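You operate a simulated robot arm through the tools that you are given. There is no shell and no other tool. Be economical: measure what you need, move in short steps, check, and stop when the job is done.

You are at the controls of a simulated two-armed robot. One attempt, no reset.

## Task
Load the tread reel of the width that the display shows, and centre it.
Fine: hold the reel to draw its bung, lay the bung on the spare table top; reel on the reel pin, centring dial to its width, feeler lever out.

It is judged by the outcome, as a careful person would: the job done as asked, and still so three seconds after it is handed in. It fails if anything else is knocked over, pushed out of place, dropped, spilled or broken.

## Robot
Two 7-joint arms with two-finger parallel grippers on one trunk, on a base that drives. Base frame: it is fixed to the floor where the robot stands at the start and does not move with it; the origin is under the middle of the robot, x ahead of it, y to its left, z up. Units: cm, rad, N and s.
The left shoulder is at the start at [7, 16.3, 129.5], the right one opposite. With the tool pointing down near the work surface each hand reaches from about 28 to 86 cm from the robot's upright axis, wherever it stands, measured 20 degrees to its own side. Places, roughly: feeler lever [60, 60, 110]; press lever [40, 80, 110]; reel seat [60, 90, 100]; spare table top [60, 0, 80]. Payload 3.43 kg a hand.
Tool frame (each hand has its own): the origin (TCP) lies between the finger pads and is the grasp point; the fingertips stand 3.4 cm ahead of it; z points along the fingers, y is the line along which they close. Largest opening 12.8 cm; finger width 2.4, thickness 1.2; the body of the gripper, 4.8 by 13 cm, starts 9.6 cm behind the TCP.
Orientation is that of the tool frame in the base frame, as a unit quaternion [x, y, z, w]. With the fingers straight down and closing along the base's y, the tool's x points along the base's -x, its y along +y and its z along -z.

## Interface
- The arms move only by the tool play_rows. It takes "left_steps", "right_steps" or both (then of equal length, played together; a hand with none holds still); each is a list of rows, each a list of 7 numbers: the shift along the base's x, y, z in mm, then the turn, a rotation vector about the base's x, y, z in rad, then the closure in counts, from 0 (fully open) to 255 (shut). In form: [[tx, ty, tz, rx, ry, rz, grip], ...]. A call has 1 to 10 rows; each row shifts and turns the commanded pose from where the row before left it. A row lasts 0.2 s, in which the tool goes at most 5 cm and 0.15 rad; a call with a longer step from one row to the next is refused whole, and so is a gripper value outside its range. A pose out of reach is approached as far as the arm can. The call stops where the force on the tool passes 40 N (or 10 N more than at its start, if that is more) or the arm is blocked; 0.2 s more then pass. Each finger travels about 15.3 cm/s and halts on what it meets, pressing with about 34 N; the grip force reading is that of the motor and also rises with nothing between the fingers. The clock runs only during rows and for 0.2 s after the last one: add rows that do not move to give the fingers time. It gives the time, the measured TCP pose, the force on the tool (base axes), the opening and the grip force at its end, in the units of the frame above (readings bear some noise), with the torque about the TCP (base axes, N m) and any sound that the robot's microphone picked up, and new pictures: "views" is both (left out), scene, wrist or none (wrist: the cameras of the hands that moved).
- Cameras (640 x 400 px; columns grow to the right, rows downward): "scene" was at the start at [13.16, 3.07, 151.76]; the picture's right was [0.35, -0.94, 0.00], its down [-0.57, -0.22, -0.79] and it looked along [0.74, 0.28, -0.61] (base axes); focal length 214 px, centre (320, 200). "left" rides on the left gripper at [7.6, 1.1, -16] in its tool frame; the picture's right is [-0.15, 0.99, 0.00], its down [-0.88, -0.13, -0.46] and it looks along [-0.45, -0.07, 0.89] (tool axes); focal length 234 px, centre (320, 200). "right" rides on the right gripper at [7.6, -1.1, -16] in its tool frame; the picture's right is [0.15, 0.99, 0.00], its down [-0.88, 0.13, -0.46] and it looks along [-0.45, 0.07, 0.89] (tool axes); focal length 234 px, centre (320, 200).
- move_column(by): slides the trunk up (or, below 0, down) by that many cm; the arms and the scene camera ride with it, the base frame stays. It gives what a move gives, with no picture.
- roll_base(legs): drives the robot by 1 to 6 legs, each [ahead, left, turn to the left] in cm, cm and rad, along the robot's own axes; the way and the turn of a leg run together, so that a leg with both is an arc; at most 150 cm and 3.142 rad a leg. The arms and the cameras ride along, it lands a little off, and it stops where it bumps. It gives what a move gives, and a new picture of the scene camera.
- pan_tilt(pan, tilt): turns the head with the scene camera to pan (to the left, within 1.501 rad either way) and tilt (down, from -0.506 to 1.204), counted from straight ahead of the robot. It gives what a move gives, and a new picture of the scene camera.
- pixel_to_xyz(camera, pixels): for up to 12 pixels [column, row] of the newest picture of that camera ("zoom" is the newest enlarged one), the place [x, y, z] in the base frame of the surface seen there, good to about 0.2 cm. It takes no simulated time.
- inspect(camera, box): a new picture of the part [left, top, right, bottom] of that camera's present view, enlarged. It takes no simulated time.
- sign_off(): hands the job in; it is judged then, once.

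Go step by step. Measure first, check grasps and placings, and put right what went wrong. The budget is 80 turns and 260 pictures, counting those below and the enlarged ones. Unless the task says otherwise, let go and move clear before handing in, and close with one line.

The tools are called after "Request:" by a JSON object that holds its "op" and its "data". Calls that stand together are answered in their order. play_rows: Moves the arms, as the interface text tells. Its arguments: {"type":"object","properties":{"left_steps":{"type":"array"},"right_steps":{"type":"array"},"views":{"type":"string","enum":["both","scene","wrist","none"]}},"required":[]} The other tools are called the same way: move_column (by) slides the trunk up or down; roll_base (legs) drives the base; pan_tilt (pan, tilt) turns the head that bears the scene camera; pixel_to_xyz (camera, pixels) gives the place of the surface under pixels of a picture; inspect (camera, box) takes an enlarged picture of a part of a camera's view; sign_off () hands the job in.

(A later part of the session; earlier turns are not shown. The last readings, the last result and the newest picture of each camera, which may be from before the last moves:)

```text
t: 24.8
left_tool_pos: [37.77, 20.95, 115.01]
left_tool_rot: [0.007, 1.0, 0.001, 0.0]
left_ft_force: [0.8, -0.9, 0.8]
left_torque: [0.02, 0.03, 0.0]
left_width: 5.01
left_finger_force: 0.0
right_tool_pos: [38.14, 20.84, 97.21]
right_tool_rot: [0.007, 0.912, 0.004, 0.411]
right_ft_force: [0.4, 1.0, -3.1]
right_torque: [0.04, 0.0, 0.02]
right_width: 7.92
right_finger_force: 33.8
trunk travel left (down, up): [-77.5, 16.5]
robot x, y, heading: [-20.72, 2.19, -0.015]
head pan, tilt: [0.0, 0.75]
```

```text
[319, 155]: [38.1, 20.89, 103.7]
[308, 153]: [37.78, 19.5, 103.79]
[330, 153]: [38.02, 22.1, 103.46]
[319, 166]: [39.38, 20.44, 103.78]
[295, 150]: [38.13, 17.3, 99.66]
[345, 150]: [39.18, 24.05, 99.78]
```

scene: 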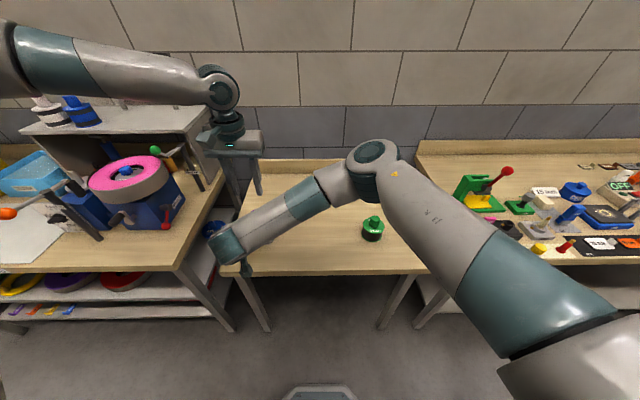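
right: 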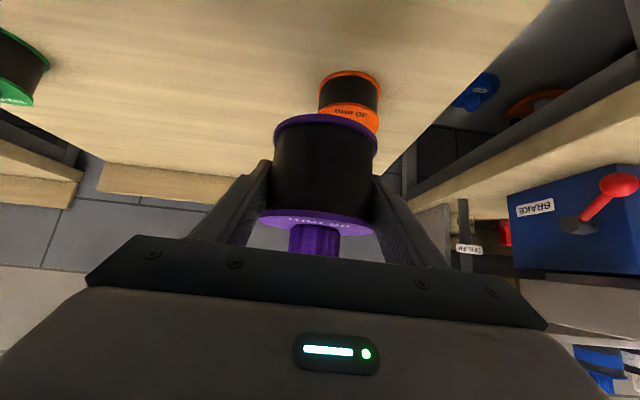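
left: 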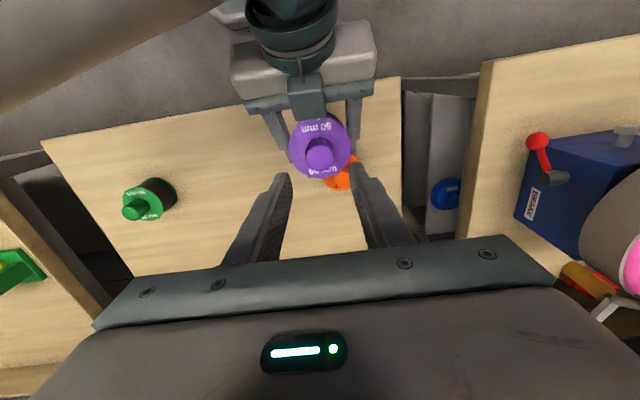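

The knob is centred at (38.1, 20.85). I'll descend 11.4 cm and grip it.

Request:
{"op": "play_rows", "data": {"left_steps": [[4, -1, -35, 0, 0, 0, 155], [3, 0, -35, 0, 0, 0, 155], [0, 0, -25, 0, 0, 0, 155], [0, 0, -18, 0, 0, 0, 155], [0, 0, 0, 0, 0, 0, 155]], "right_steps": [[0, 0, 0, 0, 0, 0, 255], [0, 0, 0, 0, 0, 0, 255], [0, 0, 0, 0, 0, 0, 255], [0, 0, 0, 0, 0, 0, 255], [0, 0, 0, 0, 0, 0, 255]], "views": "both"}}

```text
t: 26.0
left_tool_pos: [38.41, 21.22, 104.09]
left_tool_rot: [0.007, 1.0, 0.0, 0.001]
left_ft_force: [-0.5, 1.2, -0.5]
left_torque: [-0.01, 0.02, 0.02]
left_width: 5.01
left_finger_force: 0.0
right_tool_pos: [37.96, 21.08, 97.2]
right_tool_rot: [0.007, 0.911, 0.003, 0.411]
right_ft_force: [-0.8, -0.4, -3.9]
right_torque: [0.0, -0.02, 0.04]
right_width: 7.87
right_finger_force: 34.2
trunk travel left (down, up): [-77.5, 16.5]
robot x, y, heading: [-20.46, 2.28, -0.017]
head pan, tilt: [0.0, 0.75]
```

scene: 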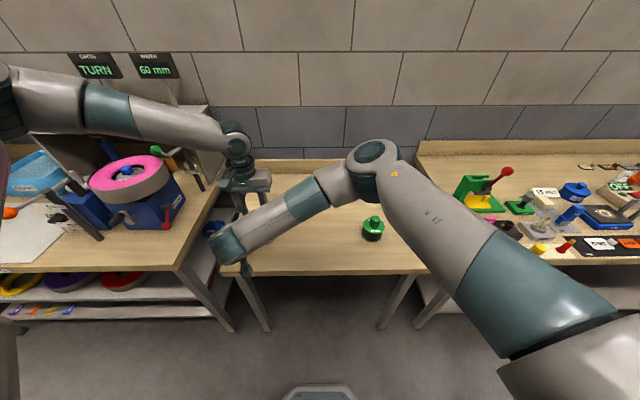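
right: 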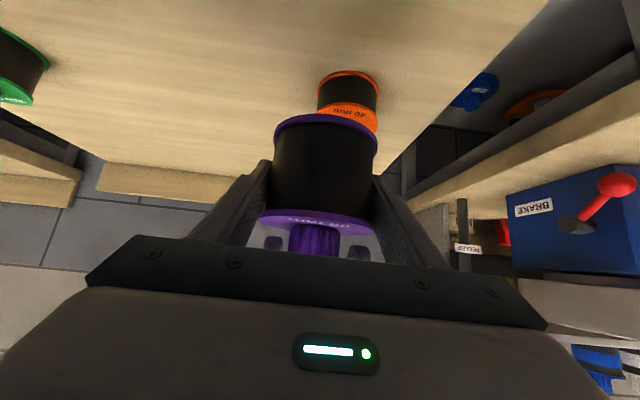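
left: 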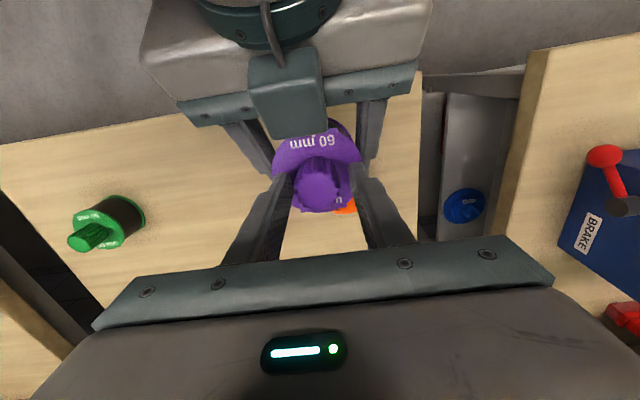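

The left fingertips flank the knob at (320,185), as the right view confirms at (272,242) and (357,252). I'll close the left hand on it.

Request:
{"op": "play_rows", "data": {"left_steps": [[0, 0, -4, 0, 0, 0, 170], [0, 0, 0, 0, 0, 0, 190], [0, 0, 0, 0, 0, 0, 255], [0, 0, 0, 0, 0, 0, 255], [0, 0, 0, 0, 0, 0, 255]], "right_steps": [[0, 0, 0, 0, 0, 0, 255], [0, 0, 0, 0, 0, 0, 255], [0, 0, 0, 0, 0, 0, 255], [0, 0, 0, 0, 0, 0, 255], [0, 0, 0, 0, 0, 0, 255]], "views": "none"}}

Request:
{"op": "play_rows", "data": {"left_steps": [[0, 0, 6, 0, 0, 0, 255], [0, 0, 8, 0, 0, 0, 255], [0, 0, 10, 0, 0, 0, 255], [0, 0, 0, 0, 0, 0, 255]], "right_steps": [[0, 0, 0, 0, 0, 0, 255], [0, 0, 0, 0, 0, 0, 255], [0, 0, 0, 0, 0, 0, 255], [0, 0, 0, 0, 0, 0, 255]], "views": "wrist"}}

```text
t: 27.2
left_tool_pos: [38.17, 21.3, 103.89]
left_tool_rot: [0.006, 1.0, -0.001, 0.0]
left_ft_force: [-2.4, -8.8, 3.9]
left_torque: [-0.34, 0.1, 0.03]
left_width: 3.5
left_finger_force: 33.9
left hand out of reach, approached as far as the arm can: row 1
right_tool_pos: [37.97, 21.1, 97.16]
right_tool_rot: [0.005, 0.912, 0.004, 0.411]
right_ft_force: [1.6, 8.6, -6.9]
right_torque: [-0.27, 0.04, 0.01]
right_width: 7.88
right_finger_force: 34.0
trunk travel left (down, up): [-77.5, 16.5]
robot x, y, heading: [-20.61, 2.01, -0.016]
head pan, tilt: [0.0, 0.75]
```

```text
t: 28.2
left_tool_pos: [38.35, 21.42, 106.37]
left_tool_rot: [0.007, 1.0, 0.001, 0.0]
left_ft_force: [-0.1, 0.1, 0.1]
left_torque: [0.01, 0.0, 0.0]
left_width: 3.5
left_finger_force: 33.6
right_tool_pos: [38.05, 21.02, 97.27]
right_tool_rot: [0.007, 0.911, 0.002, 0.412]
right_ft_force: [0.4, -0.4, -3.7]
right_torque: [0.01, 0.03, 0.04]
right_width: 7.87
right_finger_force: 33.2
trunk travel left (down, up): [-77.5, 16.5]
robot x, y, heading: [-20.06, 2.51, -0.02]
head pan, tilt: [0.0, 0.75]
```

right: 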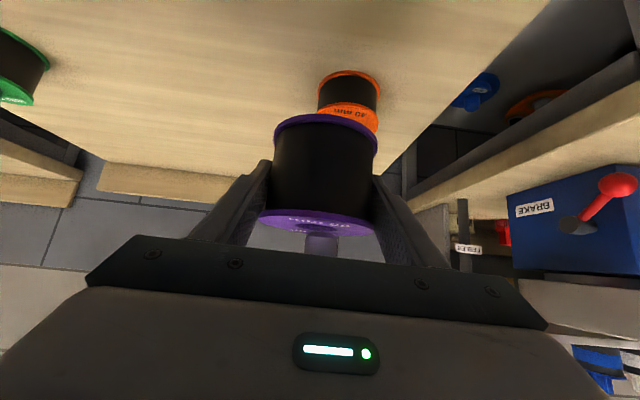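
left: 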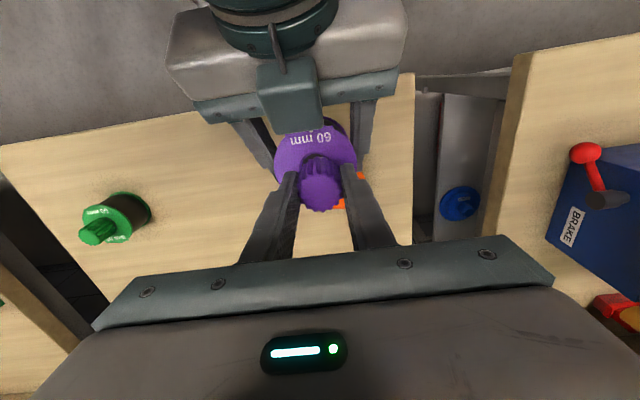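

The bung came up 2.5 cm, with its stem visible at (322,245), and the reel stayed put. I'll pull further, until it's clear.

Request:
{"op": "play_rows", "data": {"left_steps": [[0, 0, 20, 0, 0, 0, 255], [0, 0, 25, 0, 0, 0, 255], [0, 0, 30, 0, 0, 0, 255], [0, 0, 10, 0, 0, 0, 255]], "right_steps": [[0, 0, 0, 0, 0, 0, 255], [0, 0, 0, 0, 0, 0, 255], [0, 0, 0, 0, 0, 0, 255], [0, 0, 0, 0, 0, 0, 255]], "views": "both"}}

```text
t: 29.2
left_tool_pos: [38.37, 21.27, 114.91]
left_tool_rot: [0.007, 1.0, 0.0, 0.001]
left_ft_force: [0.2, 0.1, -0.2]
left_torque: [-0.01, -0.05, 0.01]
left_width: 3.49
left_finger_force: 34.1
right_tool_pos: [37.92, 21.07, 97.16]
right_tool_rot: [0.007, 0.911, 0.003, 0.412]
right_ft_force: [0.0, 0.4, -3.1]
right_torque: [0.04, 0.0, 0.03]
right_width: 7.85
right_finger_force: 33.9
trunk travel left (down, up): [-77.5, 16.5]
robot x, y, heading: [-20.51, 2.19, -0.015]
head pan, tilt: [0.0, 0.75]
```

scene: 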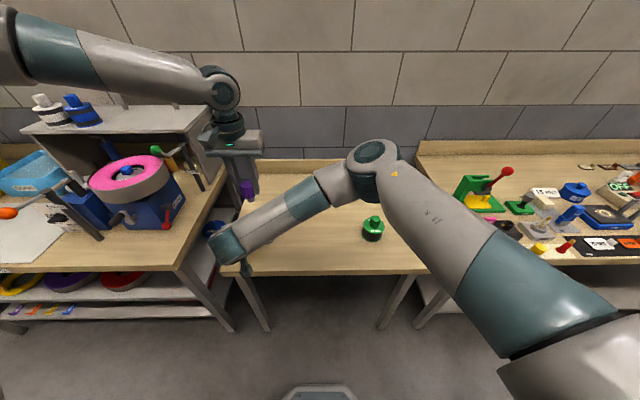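
right: 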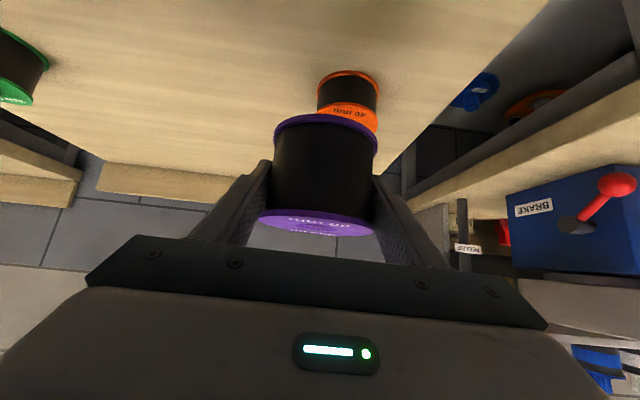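
left: 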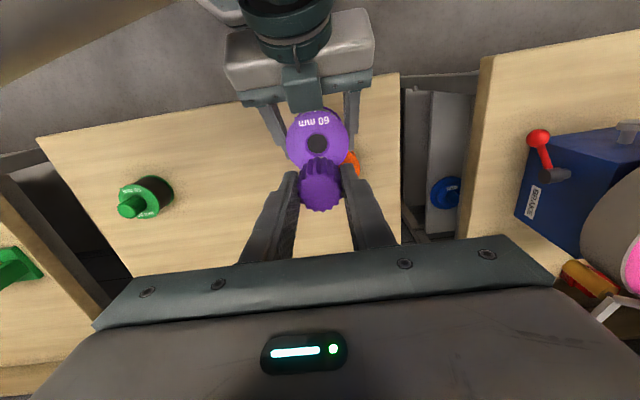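

The bung is fully out, with the bore visible at (317,143). I'll look at the stem length in the scene view.

Request:
{"op": "inspect", "data": {"camera": "scene", "box": [210, 140, 290, 220]}}

Request:
{"op": "pixel_to_xyz", "data": {"camera": "zoom", "pixels": [[290, 370], [290, 385], [290, 395], [290, 340], [275, 380], [305, 380]]}}

```text
5.00 times, centred on (250, 180) of scene
```

zoom: 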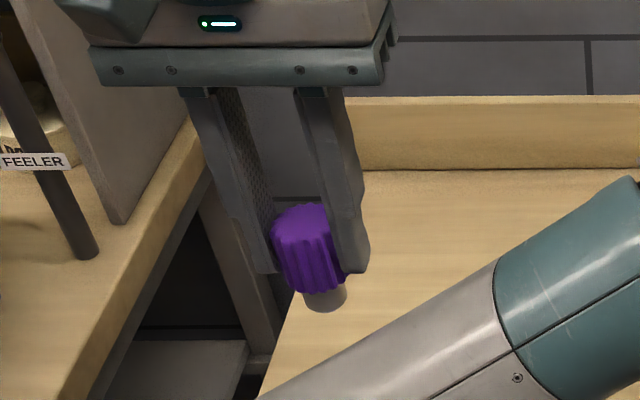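

```text
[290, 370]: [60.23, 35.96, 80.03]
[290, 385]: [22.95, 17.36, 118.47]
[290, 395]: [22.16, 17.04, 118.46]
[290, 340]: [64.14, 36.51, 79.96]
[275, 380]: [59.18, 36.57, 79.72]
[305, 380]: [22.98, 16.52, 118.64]
```

Request:
{"op": "pixel_to_xyz", "data": {"camera": "zoom", "pixels": [[325, 298], [326, 308], [308, 298], [343, 295], [310, 270], [300, 222]]}}

```text
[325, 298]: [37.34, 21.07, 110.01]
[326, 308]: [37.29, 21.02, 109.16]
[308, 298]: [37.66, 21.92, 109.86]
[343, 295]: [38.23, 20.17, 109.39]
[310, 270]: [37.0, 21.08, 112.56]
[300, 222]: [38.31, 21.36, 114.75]
```

The stem is short, its bottom 5.9 cm under the left TCP, so the bung can stand on it. I'll drive ahead 15 and right 15 so both hands have comfortable reach over the table.

Request:
{"op": "roll_base", "data": {"legs": [[15, -15, 0.015]]}}

```text
t: 30.8
left_tool_pos: [52.88, 7.92, 114.9]
left_tool_rot: [-0.003, 1.0, -0.001, 0.001]
left_ft_force: [-0.4, 0.3, -0.6]
left_torque: [0.01, 0.01, 0.0]
left_width: 3.5
left_finger_force: 33.8
right_tool_pos: [52.44, 7.41, 97.25]
right_tool_rot: [-0.003, 0.911, 0.007, 0.412]
right_ft_force: [0.6, -0.7, -2.5]
right_torque: [-0.02, 0.08, 0.02]
right_width: 7.91
right_finger_force: 33.6
trunk travel left (down, up): [-77.5, 16.5]
robot x, y, heading: [-5.51, -12.51, 0.003]
head pan, tilt: [0.0, 0.75]
```

scene: 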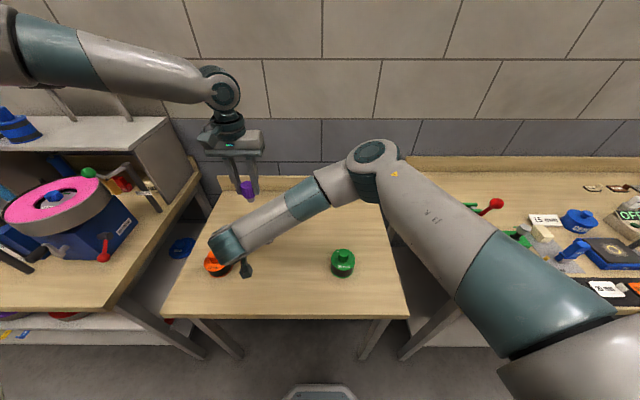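

I'll set the reel back on the table at about (50, 1.4) and release it.

Request:
{"op": "play_rows", "data": {"right_steps": [[-12, -30, 0, 0, 0, 0, 255], [-12, -30, 0, 0, 0, 0, 255], [0, 0, -40, 0, 0, 0, 255], [0, 0, -40, 0, 0, 0, 255], [0, 0, -30, 0, 0, 0, 255], [0, 0, -12, 0, 0, 0, 255], [0, 0, -7, 0, 0, 0, 255], [0, 0, 0, 0, 0, 0, 255]], "views": "both"}}

```text
t: 32.6
left_tool_pos: [52.86, 7.64, 114.76]
left_tool_rot: [-0.002, 1.0, -0.001, 0.002]
left_ft_force: [-0.5, 0.2, -0.5]
left_torque: [-0.03, 0.01, 0.01]
left_width: 3.49
left_finger_force: 34.6
right_tool_pos: [50.3, 1.39, 84.44]
right_tool_rot: [-0.002, 0.911, 0.008, 0.413]
right_ft_force: [0.1, -0.9, 5.7]
right_torque: [-0.34, 0.19, 0.0]
right_width: 7.89
right_finger_force: 34.2
trunk travel left (down, up): [-77.5, 16.5]
robot x, y, heading: [-5.49, -12.06, -0.0]
head pan, tilt: [0.0, 0.75]
```

scene: 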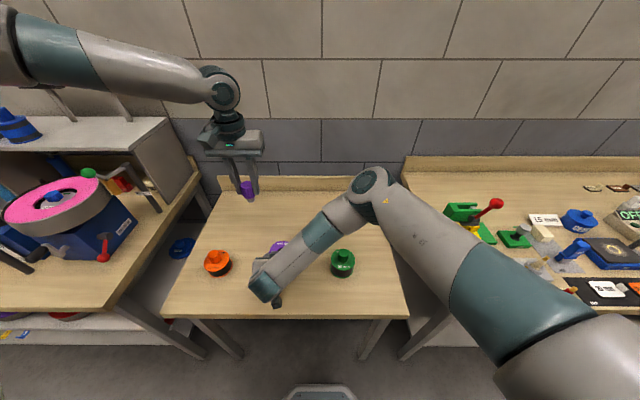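
right: 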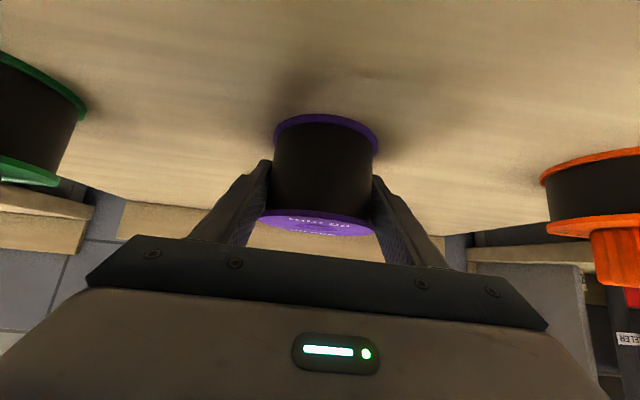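

The reel is standing on the table (force 5.7 N). I'll open the right hand, back it out, then raise it.

Request:
{"op": "play_rows", "data": {"right_steps": [[0, 0, 0, 0, 0, 0, 60], [0, 0, 0, 0, 0, 0, 30], [-8, 0, 7, 0, 0, 0, 0], [-22, 0, 20, 0, 0, 0, 0], [-30, 0, 26, 0, 0, 0, 0], [-30, 0, 26, 0, 0, 0, 0], [-20, -30, 30, 0, 0.14, 0, 0], [-10, -30, 35, 0, 0.14, 0, 0], [0, -30, 38, 0, 0.14, 0, 0], [0, -30, 38, 0, 0.14, 0, 0]], "views": "both"}}

```text
t: 34.8
left_tool_pos: [52.88, 7.45, 114.89]
left_tool_rot: [-0.002, 1.0, 0.001, 0.0]
left_ft_force: [0.1, -0.8, -0.5]
left_torque: [0.03, 0.04, -0.01]
left_width: 3.48
left_finger_force: 33.8
right_tool_pos: [37.89, -10.94, 106.58]
right_tool_rot: [-0.001, 0.99, 0.009, 0.144]
right_ft_force: [0.7, -0.9, -0.3]
right_torque: [0.02, -0.03, 0.01]
right_width: 12.82
right_finger_force: 0.0
trunk travel left (down, up): [-77.5, 16.5]
robot x, y, heading: [-5.21, -12.21, 0.008]
head pan, tilt: [0.0, 0.75]
```

scene: 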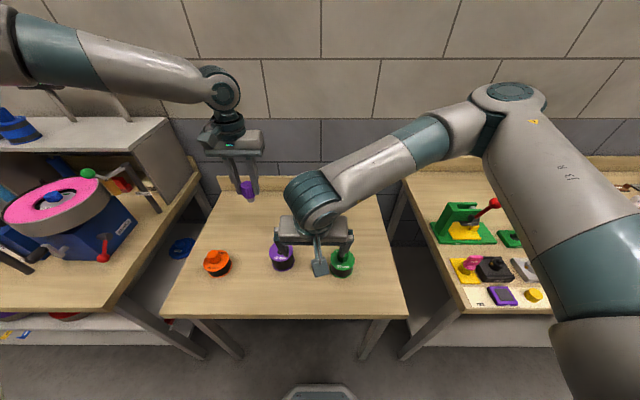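
right: 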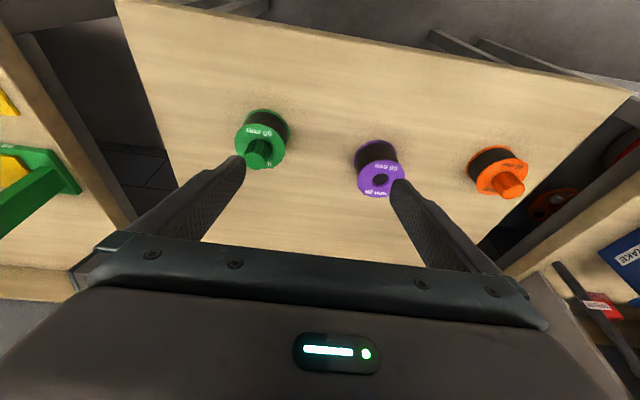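

The reel stands at (50,1.4) with its open bore up. Now the left hand carries the bung to about (63,11) and lowers it.

Request:
{"op": "play_rows", "data": {"left_steps": [[35, 12, 0, 0, 0, 0, 255], [35, 12, 0, 0, 0, 0, 255], [30, 10, -20, 0, 0, 0, 255], [0, 0, -48, 0, 0, 0, 255], [0, 0, -48, 0, 0, 0, 255], [0, 0, -48, 0, 0, 0, 255], [0, 0, -48, 0, 0, 0, 255], [0, 0, -45, 0, 0, 0, 255], [0, 0, -20, 0, 0, 0, 255], [0, 0, -6, 0, 0, 0, 255]], "views": "both"}}

```text
t: 37.0
left_tool_pos: [54.21, 18.56, 93.75]
left_tool_rot: [-0.003, 1.0, -0.001, 0.001]
left_ft_force: [0.4, -0.4, -0.2]
left_torque: [0.0, -0.01, 0.0]
left_width: 3.46
left_finger_force: 33.5
left hand out of reach, approached as far as the arm can: row 3, 4, 5, 6, 7, 8, 9, 10
right_tool_pos: [37.9, -10.72, 106.56]
right_tool_rot: [0.0, 0.989, 0.008, 0.144]
right_ft_force: [0.5, -0.9, 0.0]
right_torque: [-0.02, 0.0, 0.0]
right_width: 12.8
right_finger_force: 0.0
trunk travel left (down, up): [-77.5, 16.5]
robot x, y, heading: [-5.43, -12.13, 0.004]
head pan, tilt: [0.0, 0.75]
```

scene: 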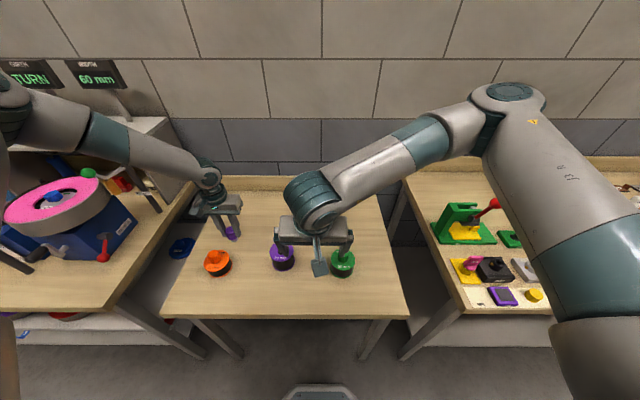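
left: 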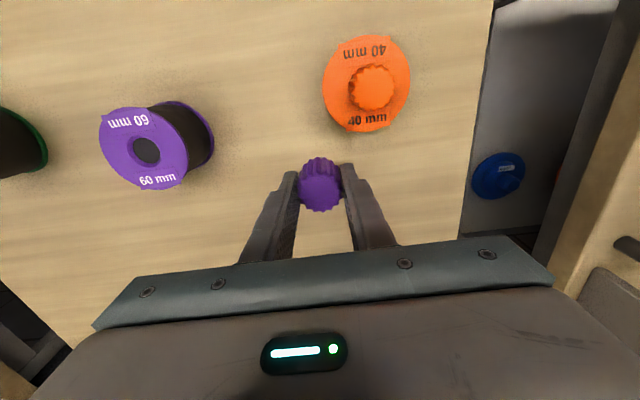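

The left arm stalled at (54.2,18.6), still a free spot on the table. I'll try going straight down from there, slightly right of it.

Request:
{"op": "play_rows", "data": {"left_steps": [[0, -10, -20, 0, 0, 0, 255], [0, -10, -20, 0, 0, 0, 255], [0, 0, -20, 0, 0, 0, 255], [0, 0, -10, 0, 0, 0, 255]], "views": "none"}}

```text
t: 38.0
left_tool_pos: [51.46, 19.1, 91.7]
left_tool_rot: [-0.002, 1.0, 0.0, 0.002]
left_ft_force: [0.6, 0.1, -0.9]
left_torque: [0.02, 0.01, 0.01]
left_width: 3.48
left_finger_force: 34.4
left hand out of reach, approached as far as the arm can: row 1, 2, 3, 4
right_tool_pos: [38.01, -10.74, 106.42]
right_tool_rot: [0.0, 0.99, 0.008, 0.144]
right_ft_force: [0.6, 0.3, -0.4]
right_torque: [-0.03, 0.01, 0.02]
right_width: 12.78
right_finger_force: 0.0
trunk travel left (down, up): [-77.5, 16.5]
robot x, y, heading: [-5.59, -12.27, 0.008]
head pan, tilt: [0.0, 0.75]
```

It's drifting toward the orange reel, so I'll raise it and test a hand yaw to free the joint limit.

Request:
{"op": "play_rows", "data": {"left_steps": [[0, 0, 40, 0, 0, 0, 255], [10, 0, 40, 0, 0, -0.12, 255], [10, 0, 0, 0, 0, -0.14, 255], [10, 0, 0, 0, 0, -0.14, 255], [10, -10, 0, 0, 0, -0.14, 255], [10, -10, 0, 0, 0, -0.14, 255], [0, 0, -30, 0, 0, 0, 255], [0, 0, -30, 0, 0, 0, 255], [0, 0, -30, 0, 0, 0, 255]], "views": "both"}}

```text
t: 40.0
left_tool_pos: [54.03, 19.12, 93.38]
left_tool_rot: [0.331, 0.944, -0.001, 0.002]
left_ft_force: [-0.5, 0.2, 0.4]
left_torque: [-0.03, 0.01, 0.01]
left_width: 3.48
left_finger_force: 34.0
left hand out of reach, approached as far as the arm can: row 8, 9
right_tool_pos: [37.87, -10.67, 106.59]
right_tool_rot: [0.0, 0.989, 0.008, 0.145]
right_ft_force: [0.8, 0.1, -0.3]
right_torque: [-0.03, -0.04, 0.01]
right_width: 12.78
right_finger_force: 0.1
trunk travel left (down, up): [-77.5, 16.5]
robot x, y, heading: [-5.33, -12.25, 0.005]
head pan, tilt: [0.0, 0.75]
```

scene: 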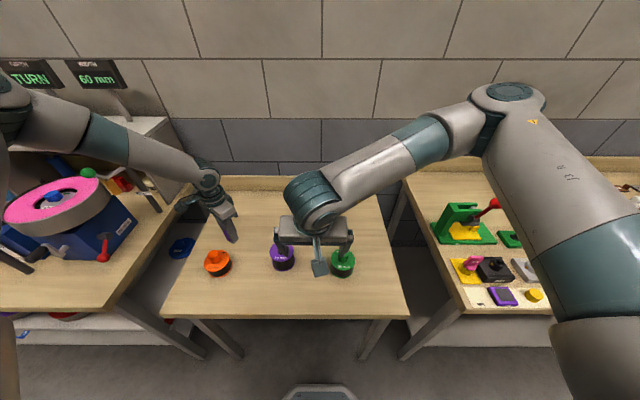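
left: 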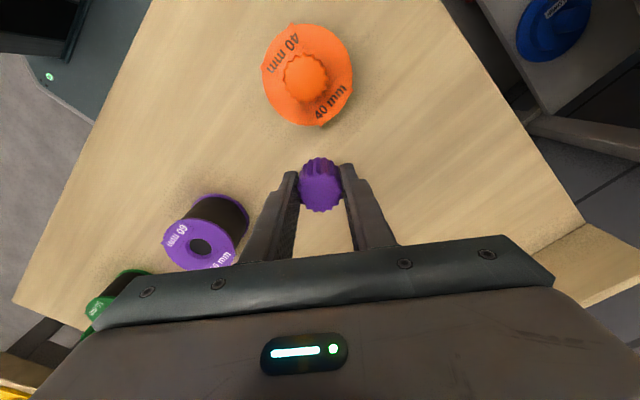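

Yaw made no difference, but the limit tightens the lower the hand goes. I'll raise both hands and lower the trunk 15 cm instead.

Request:
{"op": "play_rows", "data": {"left_steps": [[0, 0, 40, 0, 0, 0.14, 255], [0, 0, 40, 0, 0, 0.14, 255], [0, 0, 40, 0, 0, 0.14, 255], [0, 0, 40, 0, 0, 0.14, 255], [0, 0, 0, 0, 0, 0.12, 255]], "right_steps": [[-10, 0, 30, 0, 0.1, 0, 0], [-10, 0, 30, 0, 0.1, 0, 0], [-10, 0, 30, 0, 0.09, 0, 0], [-10, 0, 30, 0, 0, 0, 0], [0, 0, 0, 0, 0, 0, 0]], "views": "none"}}

Request:
{"op": "move_column", "data": {"by": -15}}

Request:
{"op": "play_rows", "data": {"left_steps": [[0, -8, 0, 0, 0, 0, 255], [10, -15, 0, 0, 0, 0, 255], [10, -15, 0, 0, 0, 0, 255], [0, 0, -20, 0, 0, 0, 255], [0, 0, -20, 0, 0, 0, 255]], "views": "both"}}

```text
t: 41.2
left_tool_pos: [54.08, 18.86, 109.65]
left_tool_rot: [-0.005, 1.0, 0.0, -0.001]
left_ft_force: [-0.4, 0.9, -0.4]
left_torque: [0.02, 0.02, 0.0]
left_width: 3.5
left_finger_force: 33.8
right_tool_pos: [34.22, -10.72, 118.28]
right_tool_rot: [0.001, 1.0, 0.008, -0.001]
right_ft_force: [-0.3, 0.3, -0.5]
right_torque: [-0.02, 0.0, 0.01]
right_width: 12.81
right_finger_force: 0.1
trunk travel left (down, up): [-77.5, 16.5]
robot x, y, heading: [-5.29, -12.24, 0.004]
head pan, tilt: [0.0, 0.75]
```

```text
t: 43.0
left_tool_pos: [54.1, 19.0, 94.72]
left_tool_rot: [-0.003, 1.0, 0.001, 0.001]
left_ft_force: [0.6, -0.4, -0.2]
left_torque: [-0.02, 0.02, 0.03]
left_width: 3.46
left_finger_force: 34.2
right_tool_pos: [34.09, -10.73, 103.26]
right_tool_rot: [0.0, 1.0, 0.008, 0.0]
right_ft_force: [0.4, 0.5, -1.4]
right_torque: [-0.01, 0.01, 0.0]
right_width: 12.81
right_finger_force: 0.1
trunk travel left (down, up): [-62.5, 31.5]
robot x, y, heading: [-5.21, -12.48, 0.004]
head pan, tilt: [0.0, 0.75]
```

```text
t: 44.2
left_tool_pos: [56.19, 15.41, 90.45]
left_tool_rot: [-0.003, 1.0, -0.001, 0.0]
left_ft_force: [0.0, -0.4, 0.1]
left_torque: [0.01, 0.02, 0.02]
left_width: 3.48
left_finger_force: 33.9
right_tool_pos: [34.32, -10.82, 103.26]
right_tool_rot: [0.0, 1.0, 0.008, 0.0]
right_ft_force: [0.6, -0.4, 0.3]
right_torque: [0.02, -0.01, 0.02]
right_width: 12.78
right_finger_force: 0.2
trunk travel left (down, up): [-62.5, 31.5]
robot x, y, heading: [-5.47, -12.7, 0.002]
head pan, tilt: [0.0, 0.75]
```

scene: 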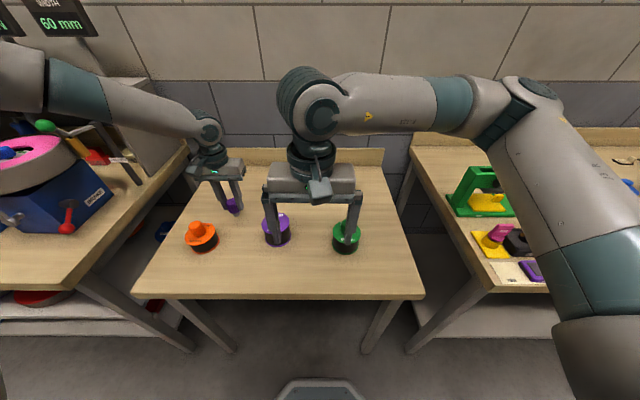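
left: 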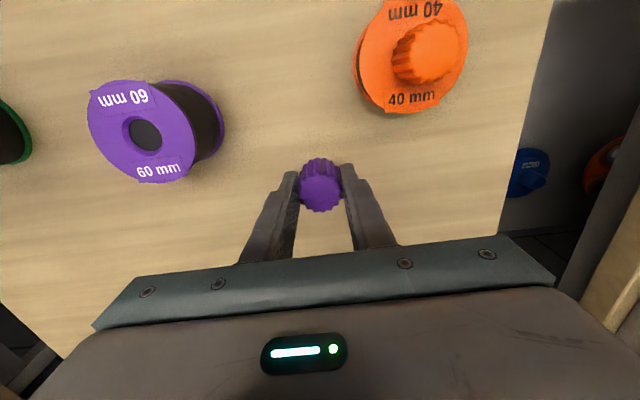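

Lowering the trunk fixed it. I'll lower the bung onto the table at about (57,13.5).

Request:
{"op": "play_rows", "data": {"left_steps": [[8, -15, 0, 0, 0, 0, 255], [0, 0, -25, 0, 0, 0, 255], [0, 0, -15, 0, 0, 0, 255], [0, 0, -4, 0, 0, 0, 255], [0, 0, -3, 0, 0, 0, 255]], "views": "wrist"}}

```text
t: 45.4
left_tool_pos: [56.71, 13.65, 86.18]
left_tool_rot: [-0.004, 1.0, 0.0, 0.002]
left_ft_force: [1.0, 3.5, 15.5]
left_torque: [0.24, 0.03, -0.01]
left_width: 3.46
left_finger_force: 34.0
right_tool_pos: [34.03, -10.69, 103.36]
right_tool_rot: [0.002, 1.0, 0.008, 0.0]
right_ft_force: [0.6, 0.3, 0.3]
right_torque: [-0.03, 0.03, -0.02]
right_width: 12.79
right_finger_force: 0.1
trunk travel left (down, up): [-62.5, 31.5]
robot x, y, heading: [-5.64, -12.4, 0.006]
head pan, tilt: [0.0, 0.75]
```

left: 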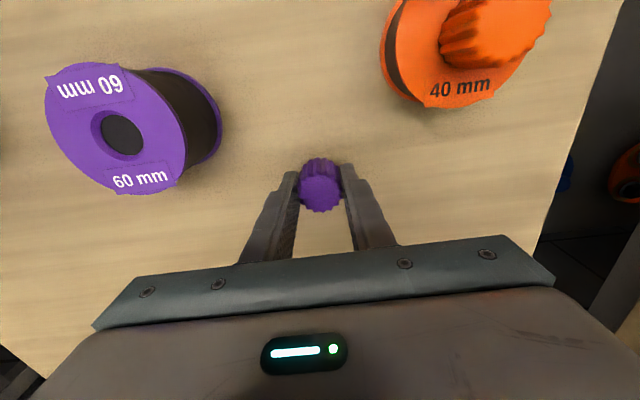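

The bung touched down (15 N). I'll ease up a touch, open slowly and lift clear.

Request:
{"op": "play_rows", "data": {"left_steps": [[0, 0, 1, 0, 0, 0, 255], [0, 0, 0, 0, 0, 0, 175], [0, 0, 0, 0, 0, 0, 150], [0, 0, 0, 0, 0, 0, 135], [0, 0, 20, 0, 0, 0, 135], [0, 0, 40, 0, 0, 0, 135], [0, 0, 40, 0, 0, 0, 135], [0, 0, 40, 0, 0, 0, 135]], "views": "both"}}

```text
t: 47.2
left_tool_pos: [56.61, 13.49, 100.21]
left_tool_rot: [-0.003, 1.0, 0.001, 0.001]
left_ft_force: [0.2, 0.1, -0.4]
left_torque: [-0.01, -0.03, 0.0]
left_width: 6.03
left_finger_force: 0.1
right_tool_pos: [33.94, -10.83, 103.26]
right_tool_rot: [0.001, 1.0, 0.008, -0.001]
right_ft_force: [-0.2, 0.2, -0.2]
right_torque: [0.01, -0.02, 0.0]
right_width: 12.81
right_finger_force: 0.0
trunk travel left (down, up): [-62.5, 31.5]
robot x, y, heading: [-5.39, -12.51, 0.004]
head pan, tilt: [0.0, 0.75]
```

scene: 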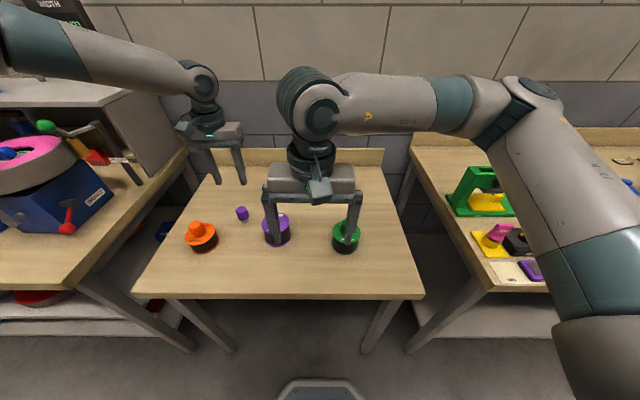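
left: 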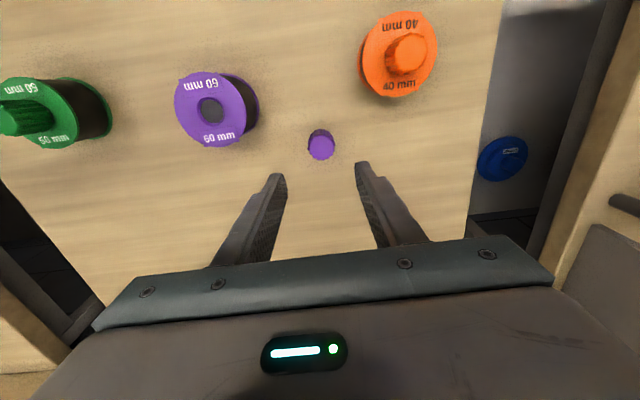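

The bung stands at (321,145) in the left view, clear of the others. I'll park the left hand aside and bring the right hand over the reel, yawing it so it closes along x, which gives more clearance at the pin.

Request:
{"op": "play_rows", "data": {"left_steps": [[-27, 36, 20, 0, 0, 0, 60], [-27, 36, 20, 0, 0, 0, 0], [-27, 36, 20, 0, 0, 0, 0], [-27, 36, 15, 0, 0, 0, 0], [-27, 36, 15, 0, 0, 0, 0], [-27, 36, 10, 0, 0, 0, 0], [-27, 36, 10, 0, 0, 0, 0], [-27, 36, 10, 0, 0, 0, 0], [-27, 36, 10, 0, 0, 0, 0], [-27, 36, 10, 0, 0, 0, 0]], "right_steps": [[0, 0, 0, 0, 0, 0.15, 0], [0, 0, 0, 0, 0, 0.15, 0], [20, 15, 0, 0, 0, 0.15, 0], [20, 15, 0, 0, 0, 0.15, 0], [20, 15, 0, 0, 0, 0.15, 0], [20, 15, 0, 0, 0, 0.15, 0], [20, 15, 0, 0, 0, 0.15, 0], [20, 15, 0, 0, 0, 0.15, 0], [20, 15, 0, 0, 0, 0.15, 0], [20, 15, 0, 0, 0, 0.15, 0]], "views": "both"}}

```text
t: 49.4
left_tool_pos: [29.59, 49.56, 114.0]
left_tool_rot: [-0.002, 1.0, 0.0, 0.001]
left_ft_force: [-0.2, 0.0, -1.1]
left_torque: [0.01, -0.04, -0.02]
left_width: 12.8
left_finger_force: 0.0
right_tool_pos: [48.68, 0.44, 103.3]
right_tool_rot: [-0.643, 0.766, 0.006, -0.005]
right_ft_force: [-0.6, 0.0, 0.9]
right_torque: [0.0, 0.01, 0.0]
right_width: 12.82
right_finger_force: 0.0
right hand out of reach, approached as far as the arm can: row 10
trunk travel left (down, up): [-62.5, 31.5]
robot x, y, heading: [-5.3, -12.33, 0.004]
head pan, tilt: [0.0, 0.75]
```

scene: 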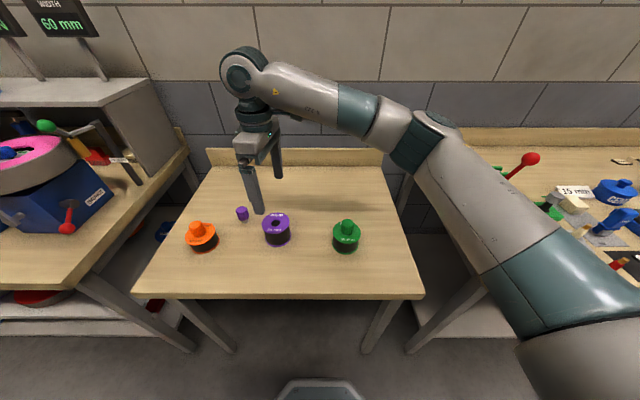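
right: 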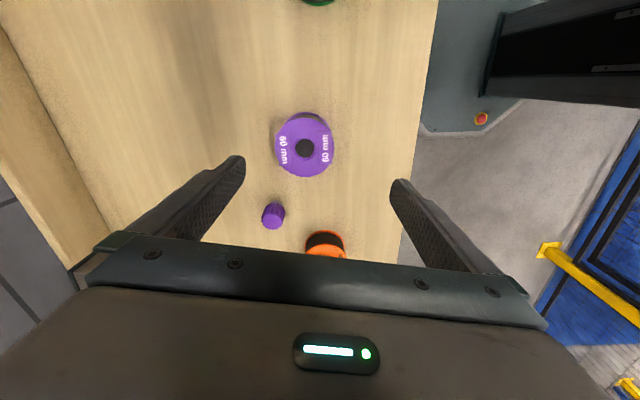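
left: 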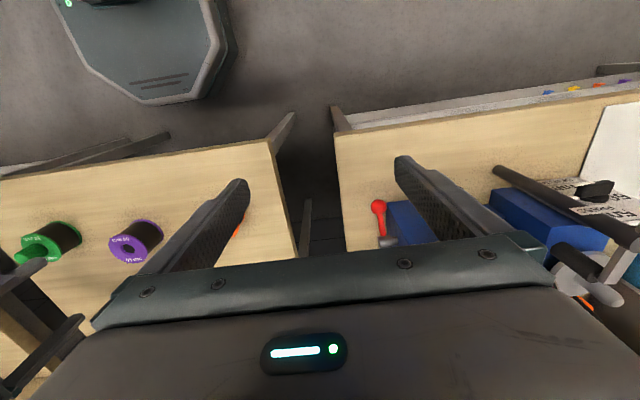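

The right arm hits its inward limit. I'll drive the base left 14 so the reel lies more to its own side, and measure the reel first.

Request:
{"op": "pixel_to_xyz", "data": {"camera": "right", "pixels": [[276, 147], [333, 145], [304, 115], [305, 176], [305, 148], [273, 215]]}}

Request:
{"op": "roll_base", "data": {"legs": [[0, 14, 0]]}}

```text
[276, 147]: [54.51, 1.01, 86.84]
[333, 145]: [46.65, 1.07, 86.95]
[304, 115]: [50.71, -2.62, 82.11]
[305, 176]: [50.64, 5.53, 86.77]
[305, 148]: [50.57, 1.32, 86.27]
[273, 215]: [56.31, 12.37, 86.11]
```

```text
t: 50.7
left_tool_pos: [29.66, 63.48, 113.94]
left_tool_rot: [-0.004, 1.0, 0.0, 0.001]
left_ft_force: [0.6, -0.1, 0.6]
left_torque: [-0.04, 0.0, 0.03]
left_width: 12.8
left_finger_force: 0.0
right_tool_pos: [48.69, 14.44, 103.38]
right_tool_rot: [-0.643, 0.766, 0.006, -0.004]
right_ft_force: [0.1, 0.3, 0.1]
right_torque: [-0.01, 0.0, -0.01]
right_width: 12.82
right_finger_force: 0.1
trunk travel left (down, up): [-62.5, 31.5]
robot x, y, heading: [-5.38, 1.28, 0.006]
head pan, tilt: [0.0, 0.75]
```

scene: 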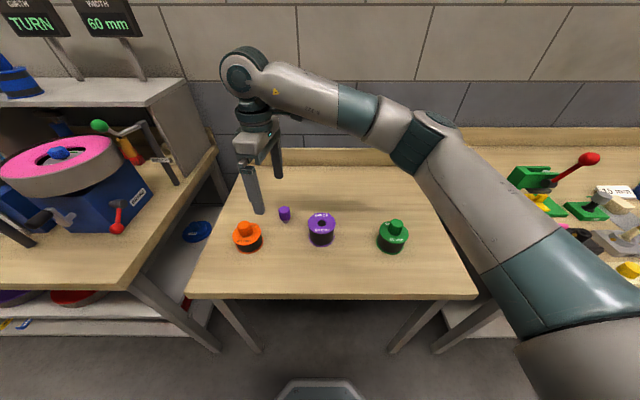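

The reel centre is (50.6,1.35). I'll align the right hand above it and finish the yaw.

Request:
{"op": "play_rows", "data": {"right_steps": [[5, -33, 0, 0, 0, 0.06, 0], [5, -33, 0, 0, 0, 0.06, 0], [5, -33, 0, 0, 0, 0.05, 0], [4, -32, 0, 0, 0, 0, 0], [0, 0, -30, 0, 0, 0, 0], [0, 0, 0, 0, 0, 0, 0]], "views": "both"}}

Request:
{"op": "pixel_to_xyz", "data": {"camera": "right", "pixels": [[320, 160], [320, 150], [320, 170], [310, 160]]}}

```text
t: 52.1
left_tool_pos: [29.6, 63.53, 114.07]
left_tool_rot: [-0.004, 1.0, 0.0, 0.001]
left_ft_force: [-0.1, -0.6, -0.7]
left_torque: [-0.01, -0.02, -0.01]
left_width: 12.82
left_finger_force: 0.2
right_tool_pos: [48.71, 14.45, 103.42]
right_tool_rot: [-0.643, 0.766, 0.006, -0.005]
right_ft_force: [-0.4, -0.5, -0.6]
right_torque: [0.04, 0.0, 0.0]
right_width: 12.8
right_finger_force: 0.1
right hand out of reach, approached as far as the arm can: row 1, 2, 3, 4, 5
trunk travel left (down, up): [-62.5, 31.5]
robot x, y, heading: [-5.64, 1.9, 0.002]
head pan, tilt: [0.0, 0.75]
```

scene: 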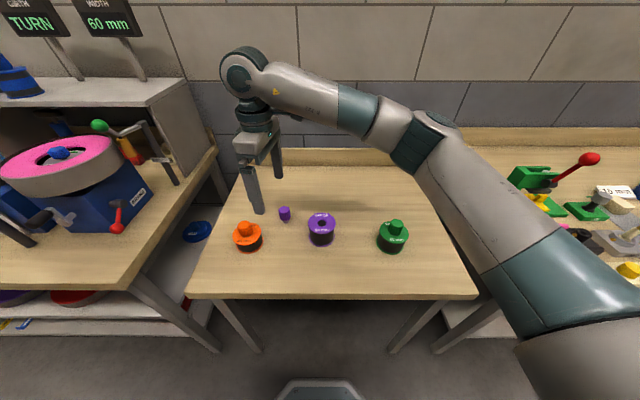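
right: 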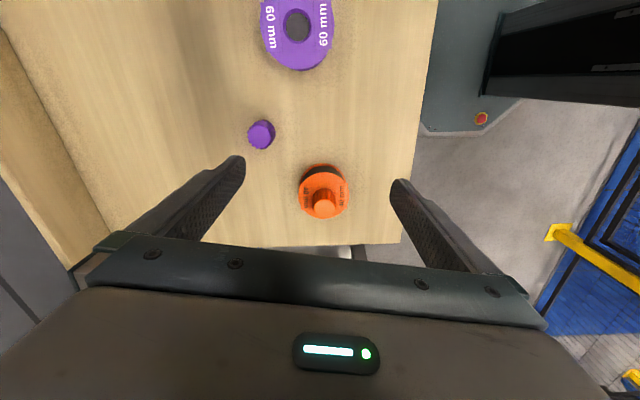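

```text
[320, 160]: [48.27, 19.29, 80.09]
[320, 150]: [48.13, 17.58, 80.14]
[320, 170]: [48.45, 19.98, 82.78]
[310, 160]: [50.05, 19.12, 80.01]
```

The yaw joint is at its limit. A yaw of about 0.8 rad is enough, since it's square to the press roller, so I'll turn back 0.6 and align over the reel.

Request:
{"op": "play_rows", "data": {"right_steps": [[0, 0, 0, 0, 0, -0.15, 0], [0, 0, 0, 0, 0, -0.15, 0], [5, -33, 0, 0, 0, -0.15, 0], [5, -33, 0, 0, 0, -0.15, 0], [5, -33, 0, 0, 0, 0, 0], [4, -32, 0, 0, 0, 0, 0], [0, 0, -30, 0, 0, 0, 0], [0, 0, -30, 0, 0, 0, 0], [0, 0, 0, 0, 0, 0, 0]], "views": "both"}}

```text
t: 54.1
left_tool_pos: [29.54, 63.49, 114.02]
left_tool_rot: [-0.004, 1.0, 0.0, 0.001]
left_ft_force: [0.1, 1.0, -0.3]
left_torque: [0.0, -0.01, 0.01]
left_width: 12.83
left_finger_force: 0.0
right_tool_pos: [50.61, 1.08, 97.5]
right_tool_rot: [-0.41, 0.912, 0.008, -0.003]
right_ft_force: [-0.8, -0.1, 0.9]
right_torque: [0.0, 0.0, 0.0]
right_width: 12.79
right_finger_force: 0.1
trunk travel left (down, up): [-62.5, 31.5]
robot x, y, heading: [-5.51, 1.29, 0.001]
head pan, tilt: [0.0, 0.75]
```

scene: 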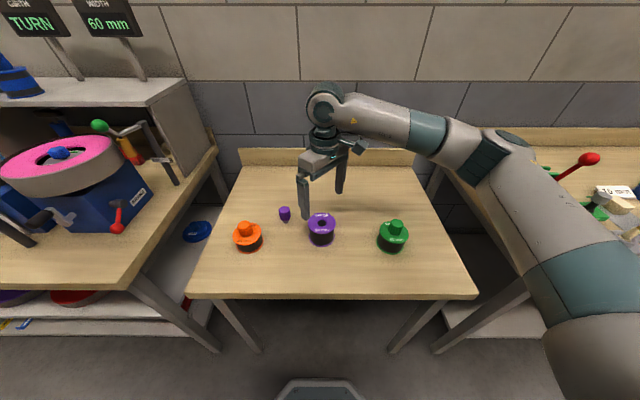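
right: 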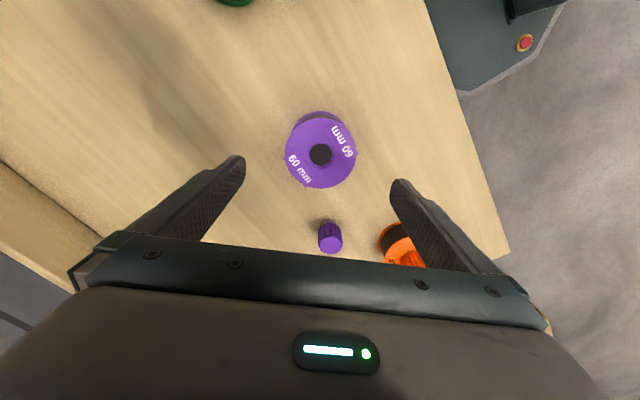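

Aligned at (50.6,1.1). I'll descend to z 83.8 and close gently.

Request:
{"op": "play_rows", "data": {"right_steps": [[0, 2, -45, 0, 0, 0, 0], [0, 0, -45, 0, 0, 0, 0], [0, 0, -35, 0, 0, 0, 0], [0, 0, -12, 0, 0, 0, 0], [0, 0, 0, 0, 0, 0, 60], [0, 0, 0, 0, 0, 0, 85], [0, 0, 0, 0, 0, 0, 120], [0, 0, 0, 0, 0, 0, 255], [0, 0, 0, 0, 0, 0, 255]], "views": "wrist"}}

```text
t: 56.1
left_tool_pos: [29.78, 63.52, 114.16]
left_tool_rot: [-0.003, 1.0, -0.001, 0.0]
left_ft_force: [-0.2, 0.0, -0.3]
left_torque: [0.02, -0.01, -0.02]
left_width: 12.81
left_finger_force: 0.0
right_tool_pos: [50.4, 1.55, 83.64]
right_tool_rot: [-0.411, 0.912, 0.008, -0.003]
right_ft_force: [1.8, -0.9, -0.2]
right_torque: [-0.19, -0.09, 0.04]
right_width: 8.01
right_finger_force: 34.3
trunk travel left (down, up): [-62.5, 31.5]
robot x, y, heading: [-5.67, 1.63, 0.006]
head pan, tilt: [0.0, 0.75]
```

right: 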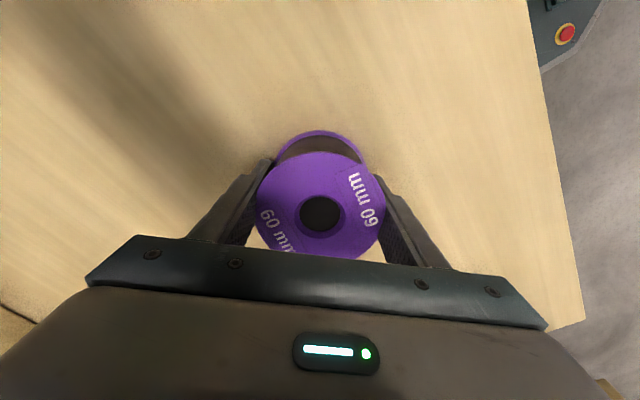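

Gripped at 8.0 cm. I'll lift the reel, tuck the left hand in, then raise the trunk 30 cm.

Request:
{"op": "play_rows", "data": {"right_steps": [[0, 0, 10, 0, 0, 0, 255], [0, 0, 25, 0, 0, 0, 255], [0, 0, 25, 0, 0, 0, 255], [0, 0, 20, 0, 0, 0, 255], [0, 0, 0, 0, 0, 0, 255]], "left_steps": [[0, -40, 0, 0, 0, 0, 0], [0, -40, 0, 0, 0, 0, 0], [0, -40, 0, 0, 0, 0, 0], [0, -40, 0, 0, 0, 0, 0], [0, -40, 0, 0, 0, 0, 0]], "views": "none"}}

Request:
{"op": "move_column", "data": {"by": 30}}

Request:
{"op": "pan_tilt", "data": {"pan": 0.5, "tilt": 0.75}}

```text
t: 57.3
left_tool_pos: [29.83, 43.55, 113.99]
left_tool_rot: [-0.003, 1.0, 0.001, 0.0]
left_ft_force: [-0.1, -0.5, 0.2]
left_torque: [0.01, 0.02, -0.01]
left_width: 12.82
left_finger_force: 0.1
right_tool_pos: [50.54, 1.56, 91.87]
right_tool_rot: [-0.411, 0.912, 0.008, -0.003]
right_ft_force: [-0.2, 0.2, -3.5]
right_torque: [0.0, 0.0, 0.01]
right_width: 7.99
right_finger_force: 33.8
trunk travel left (down, up): [-62.5, 31.5]
robot x, y, heading: [-5.92, 1.83, 0.004]
head pan, tilt: [0.0, 0.75]
```

```text
t: 60.3
left_tool_pos: [29.84, 43.75, 144.02]
left_tool_rot: [-0.003, 1.0, 0.001, 0.001]
left_ft_force: [-0.9, -0.6, 0.4]
left_torque: [0.03, 0.0, -0.01]
left_width: 12.78
left_finger_force: 0.1
right_tool_pos: [50.64, 1.71, 122.04]
right_tool_rot: [-0.411, 0.912, 0.005, -0.004]
right_ft_force: [0.1, -0.5, -3.1]
right_torque: [-0.04, 0.0, -0.01]
right_width: 7.97
right_finger_force: 34.1
trunk travel left (down, up): [-92.5, 1.5]
robot x, y, heading: [-5.63, 1.67, 0.005]
head pan, tilt: [0.0, 0.75]
```

```text
t: 61.2
left_tool_pos: [29.81, 43.81, 144.08]
left_tool_rot: [-0.003, 1.0, -0.001, 0.002]
left_ft_force: [-0.5, 0.6, 0.4]
left_torque: [-0.02, 0.01, 0.02]
left_width: 12.83
left_finger_force: 0.0
right_tool_pos: [50.54, 1.69, 121.96]
right_tool_rot: [-0.411, 0.912, 0.007, -0.004]
right_ft_force: [-0.1, 0.0, -3.7]
right_torque: [0.01, -0.04, 0.01]
right_width: 7.98
right_finger_force: 34.0
trunk travel left (down, up): [-92.5, 1.5]
robot x, y, heading: [-5.63, 1.49, 0.001]
head pan, tilt: [0.499, 0.75]
```

scene: 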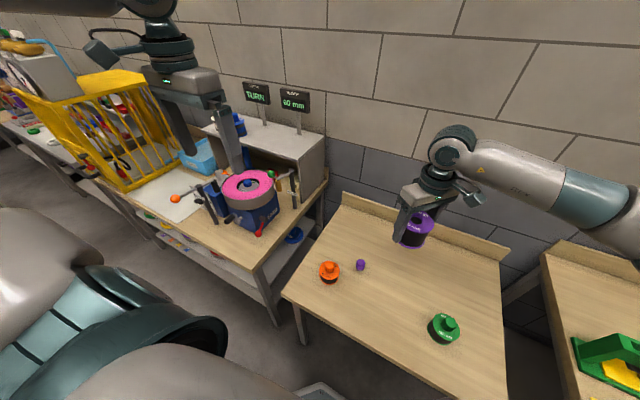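

The way is clear and the reel bottom is at z≈118. I'll drive left 80 along the benches.

Request:
{"op": "roll_base", "data": {"legs": [[0, 80, 0]]}}

Request:
{"op": "pan_tilt", "data": {"pan": 0.1, "tilt": 0.95}}

Request:
{"op": "inspect", "data": {"camera": "right", "box": [0, 0, 640, 400]}}

```text
t: 65.5
left_tool_pos: [27.43, 124.5, 143.97]
left_tool_rot: [-0.015, 1.0, 0.001, 0.0]
left_ft_force: [0.3, 0.2, 0.5]
left_torque: [0.03, 0.01, -0.01]
left_width: 12.78
left_finger_force: 0.1
right_tool_pos: [49.29, 82.81, 121.89]
right_tool_rot: [-0.422, 0.907, 0.008, -0.003]
right_ft_force: [-0.4, -0.1, -2.5]
right_torque: [0.01, -0.02, 0.05]
right_width: 7.95
right_finger_force: 34.0
trunk travel left (down, up): [-92.5, 1.5]
robot x, y, heading: [-7.43, 81.97, 0.026]
head pan, tilt: [0.499, 0.75]
```

scene: 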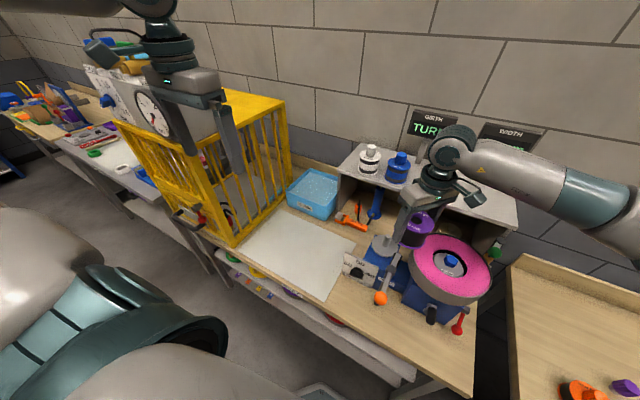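

```text
t: 66.4
left_tool_pos: [27.46, 124.67, 144.0]
left_tool_rot: [-0.015, 1.0, 0.0, 0.001]
left_ft_force: [-0.8, -0.8, 0.1]
left_torque: [-0.04, 0.01, -0.01]
left_width: 12.79
left_finger_force: 0.1
right_tool_pos: [49.12, 82.86, 121.96]
right_tool_rot: [-0.421, 0.907, 0.006, -0.004]
right_ft_force: [0.2, -0.5, -3.5]
right_torque: [0.02, 0.03, -0.01]
right_width: 7.98
right_finger_force: 34.2
trunk travel left (down, up): [-92.5, 1.5]
robot x, y, heading: [-6.59, 81.54, 0.029]
head pan, tilt: [0.099, 0.949]
```

scene: 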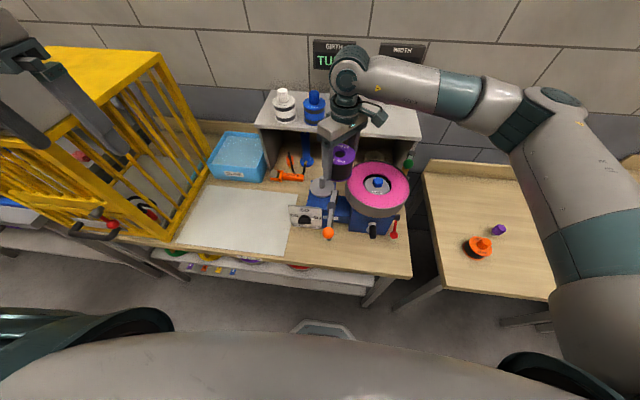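

```text
1.00 times, centred on (320, 200) of right
```

zoom: 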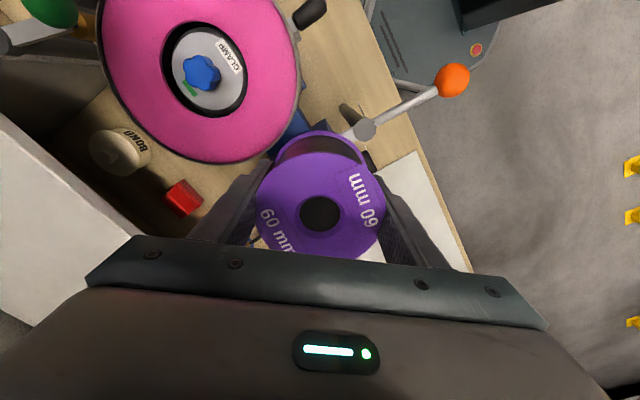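

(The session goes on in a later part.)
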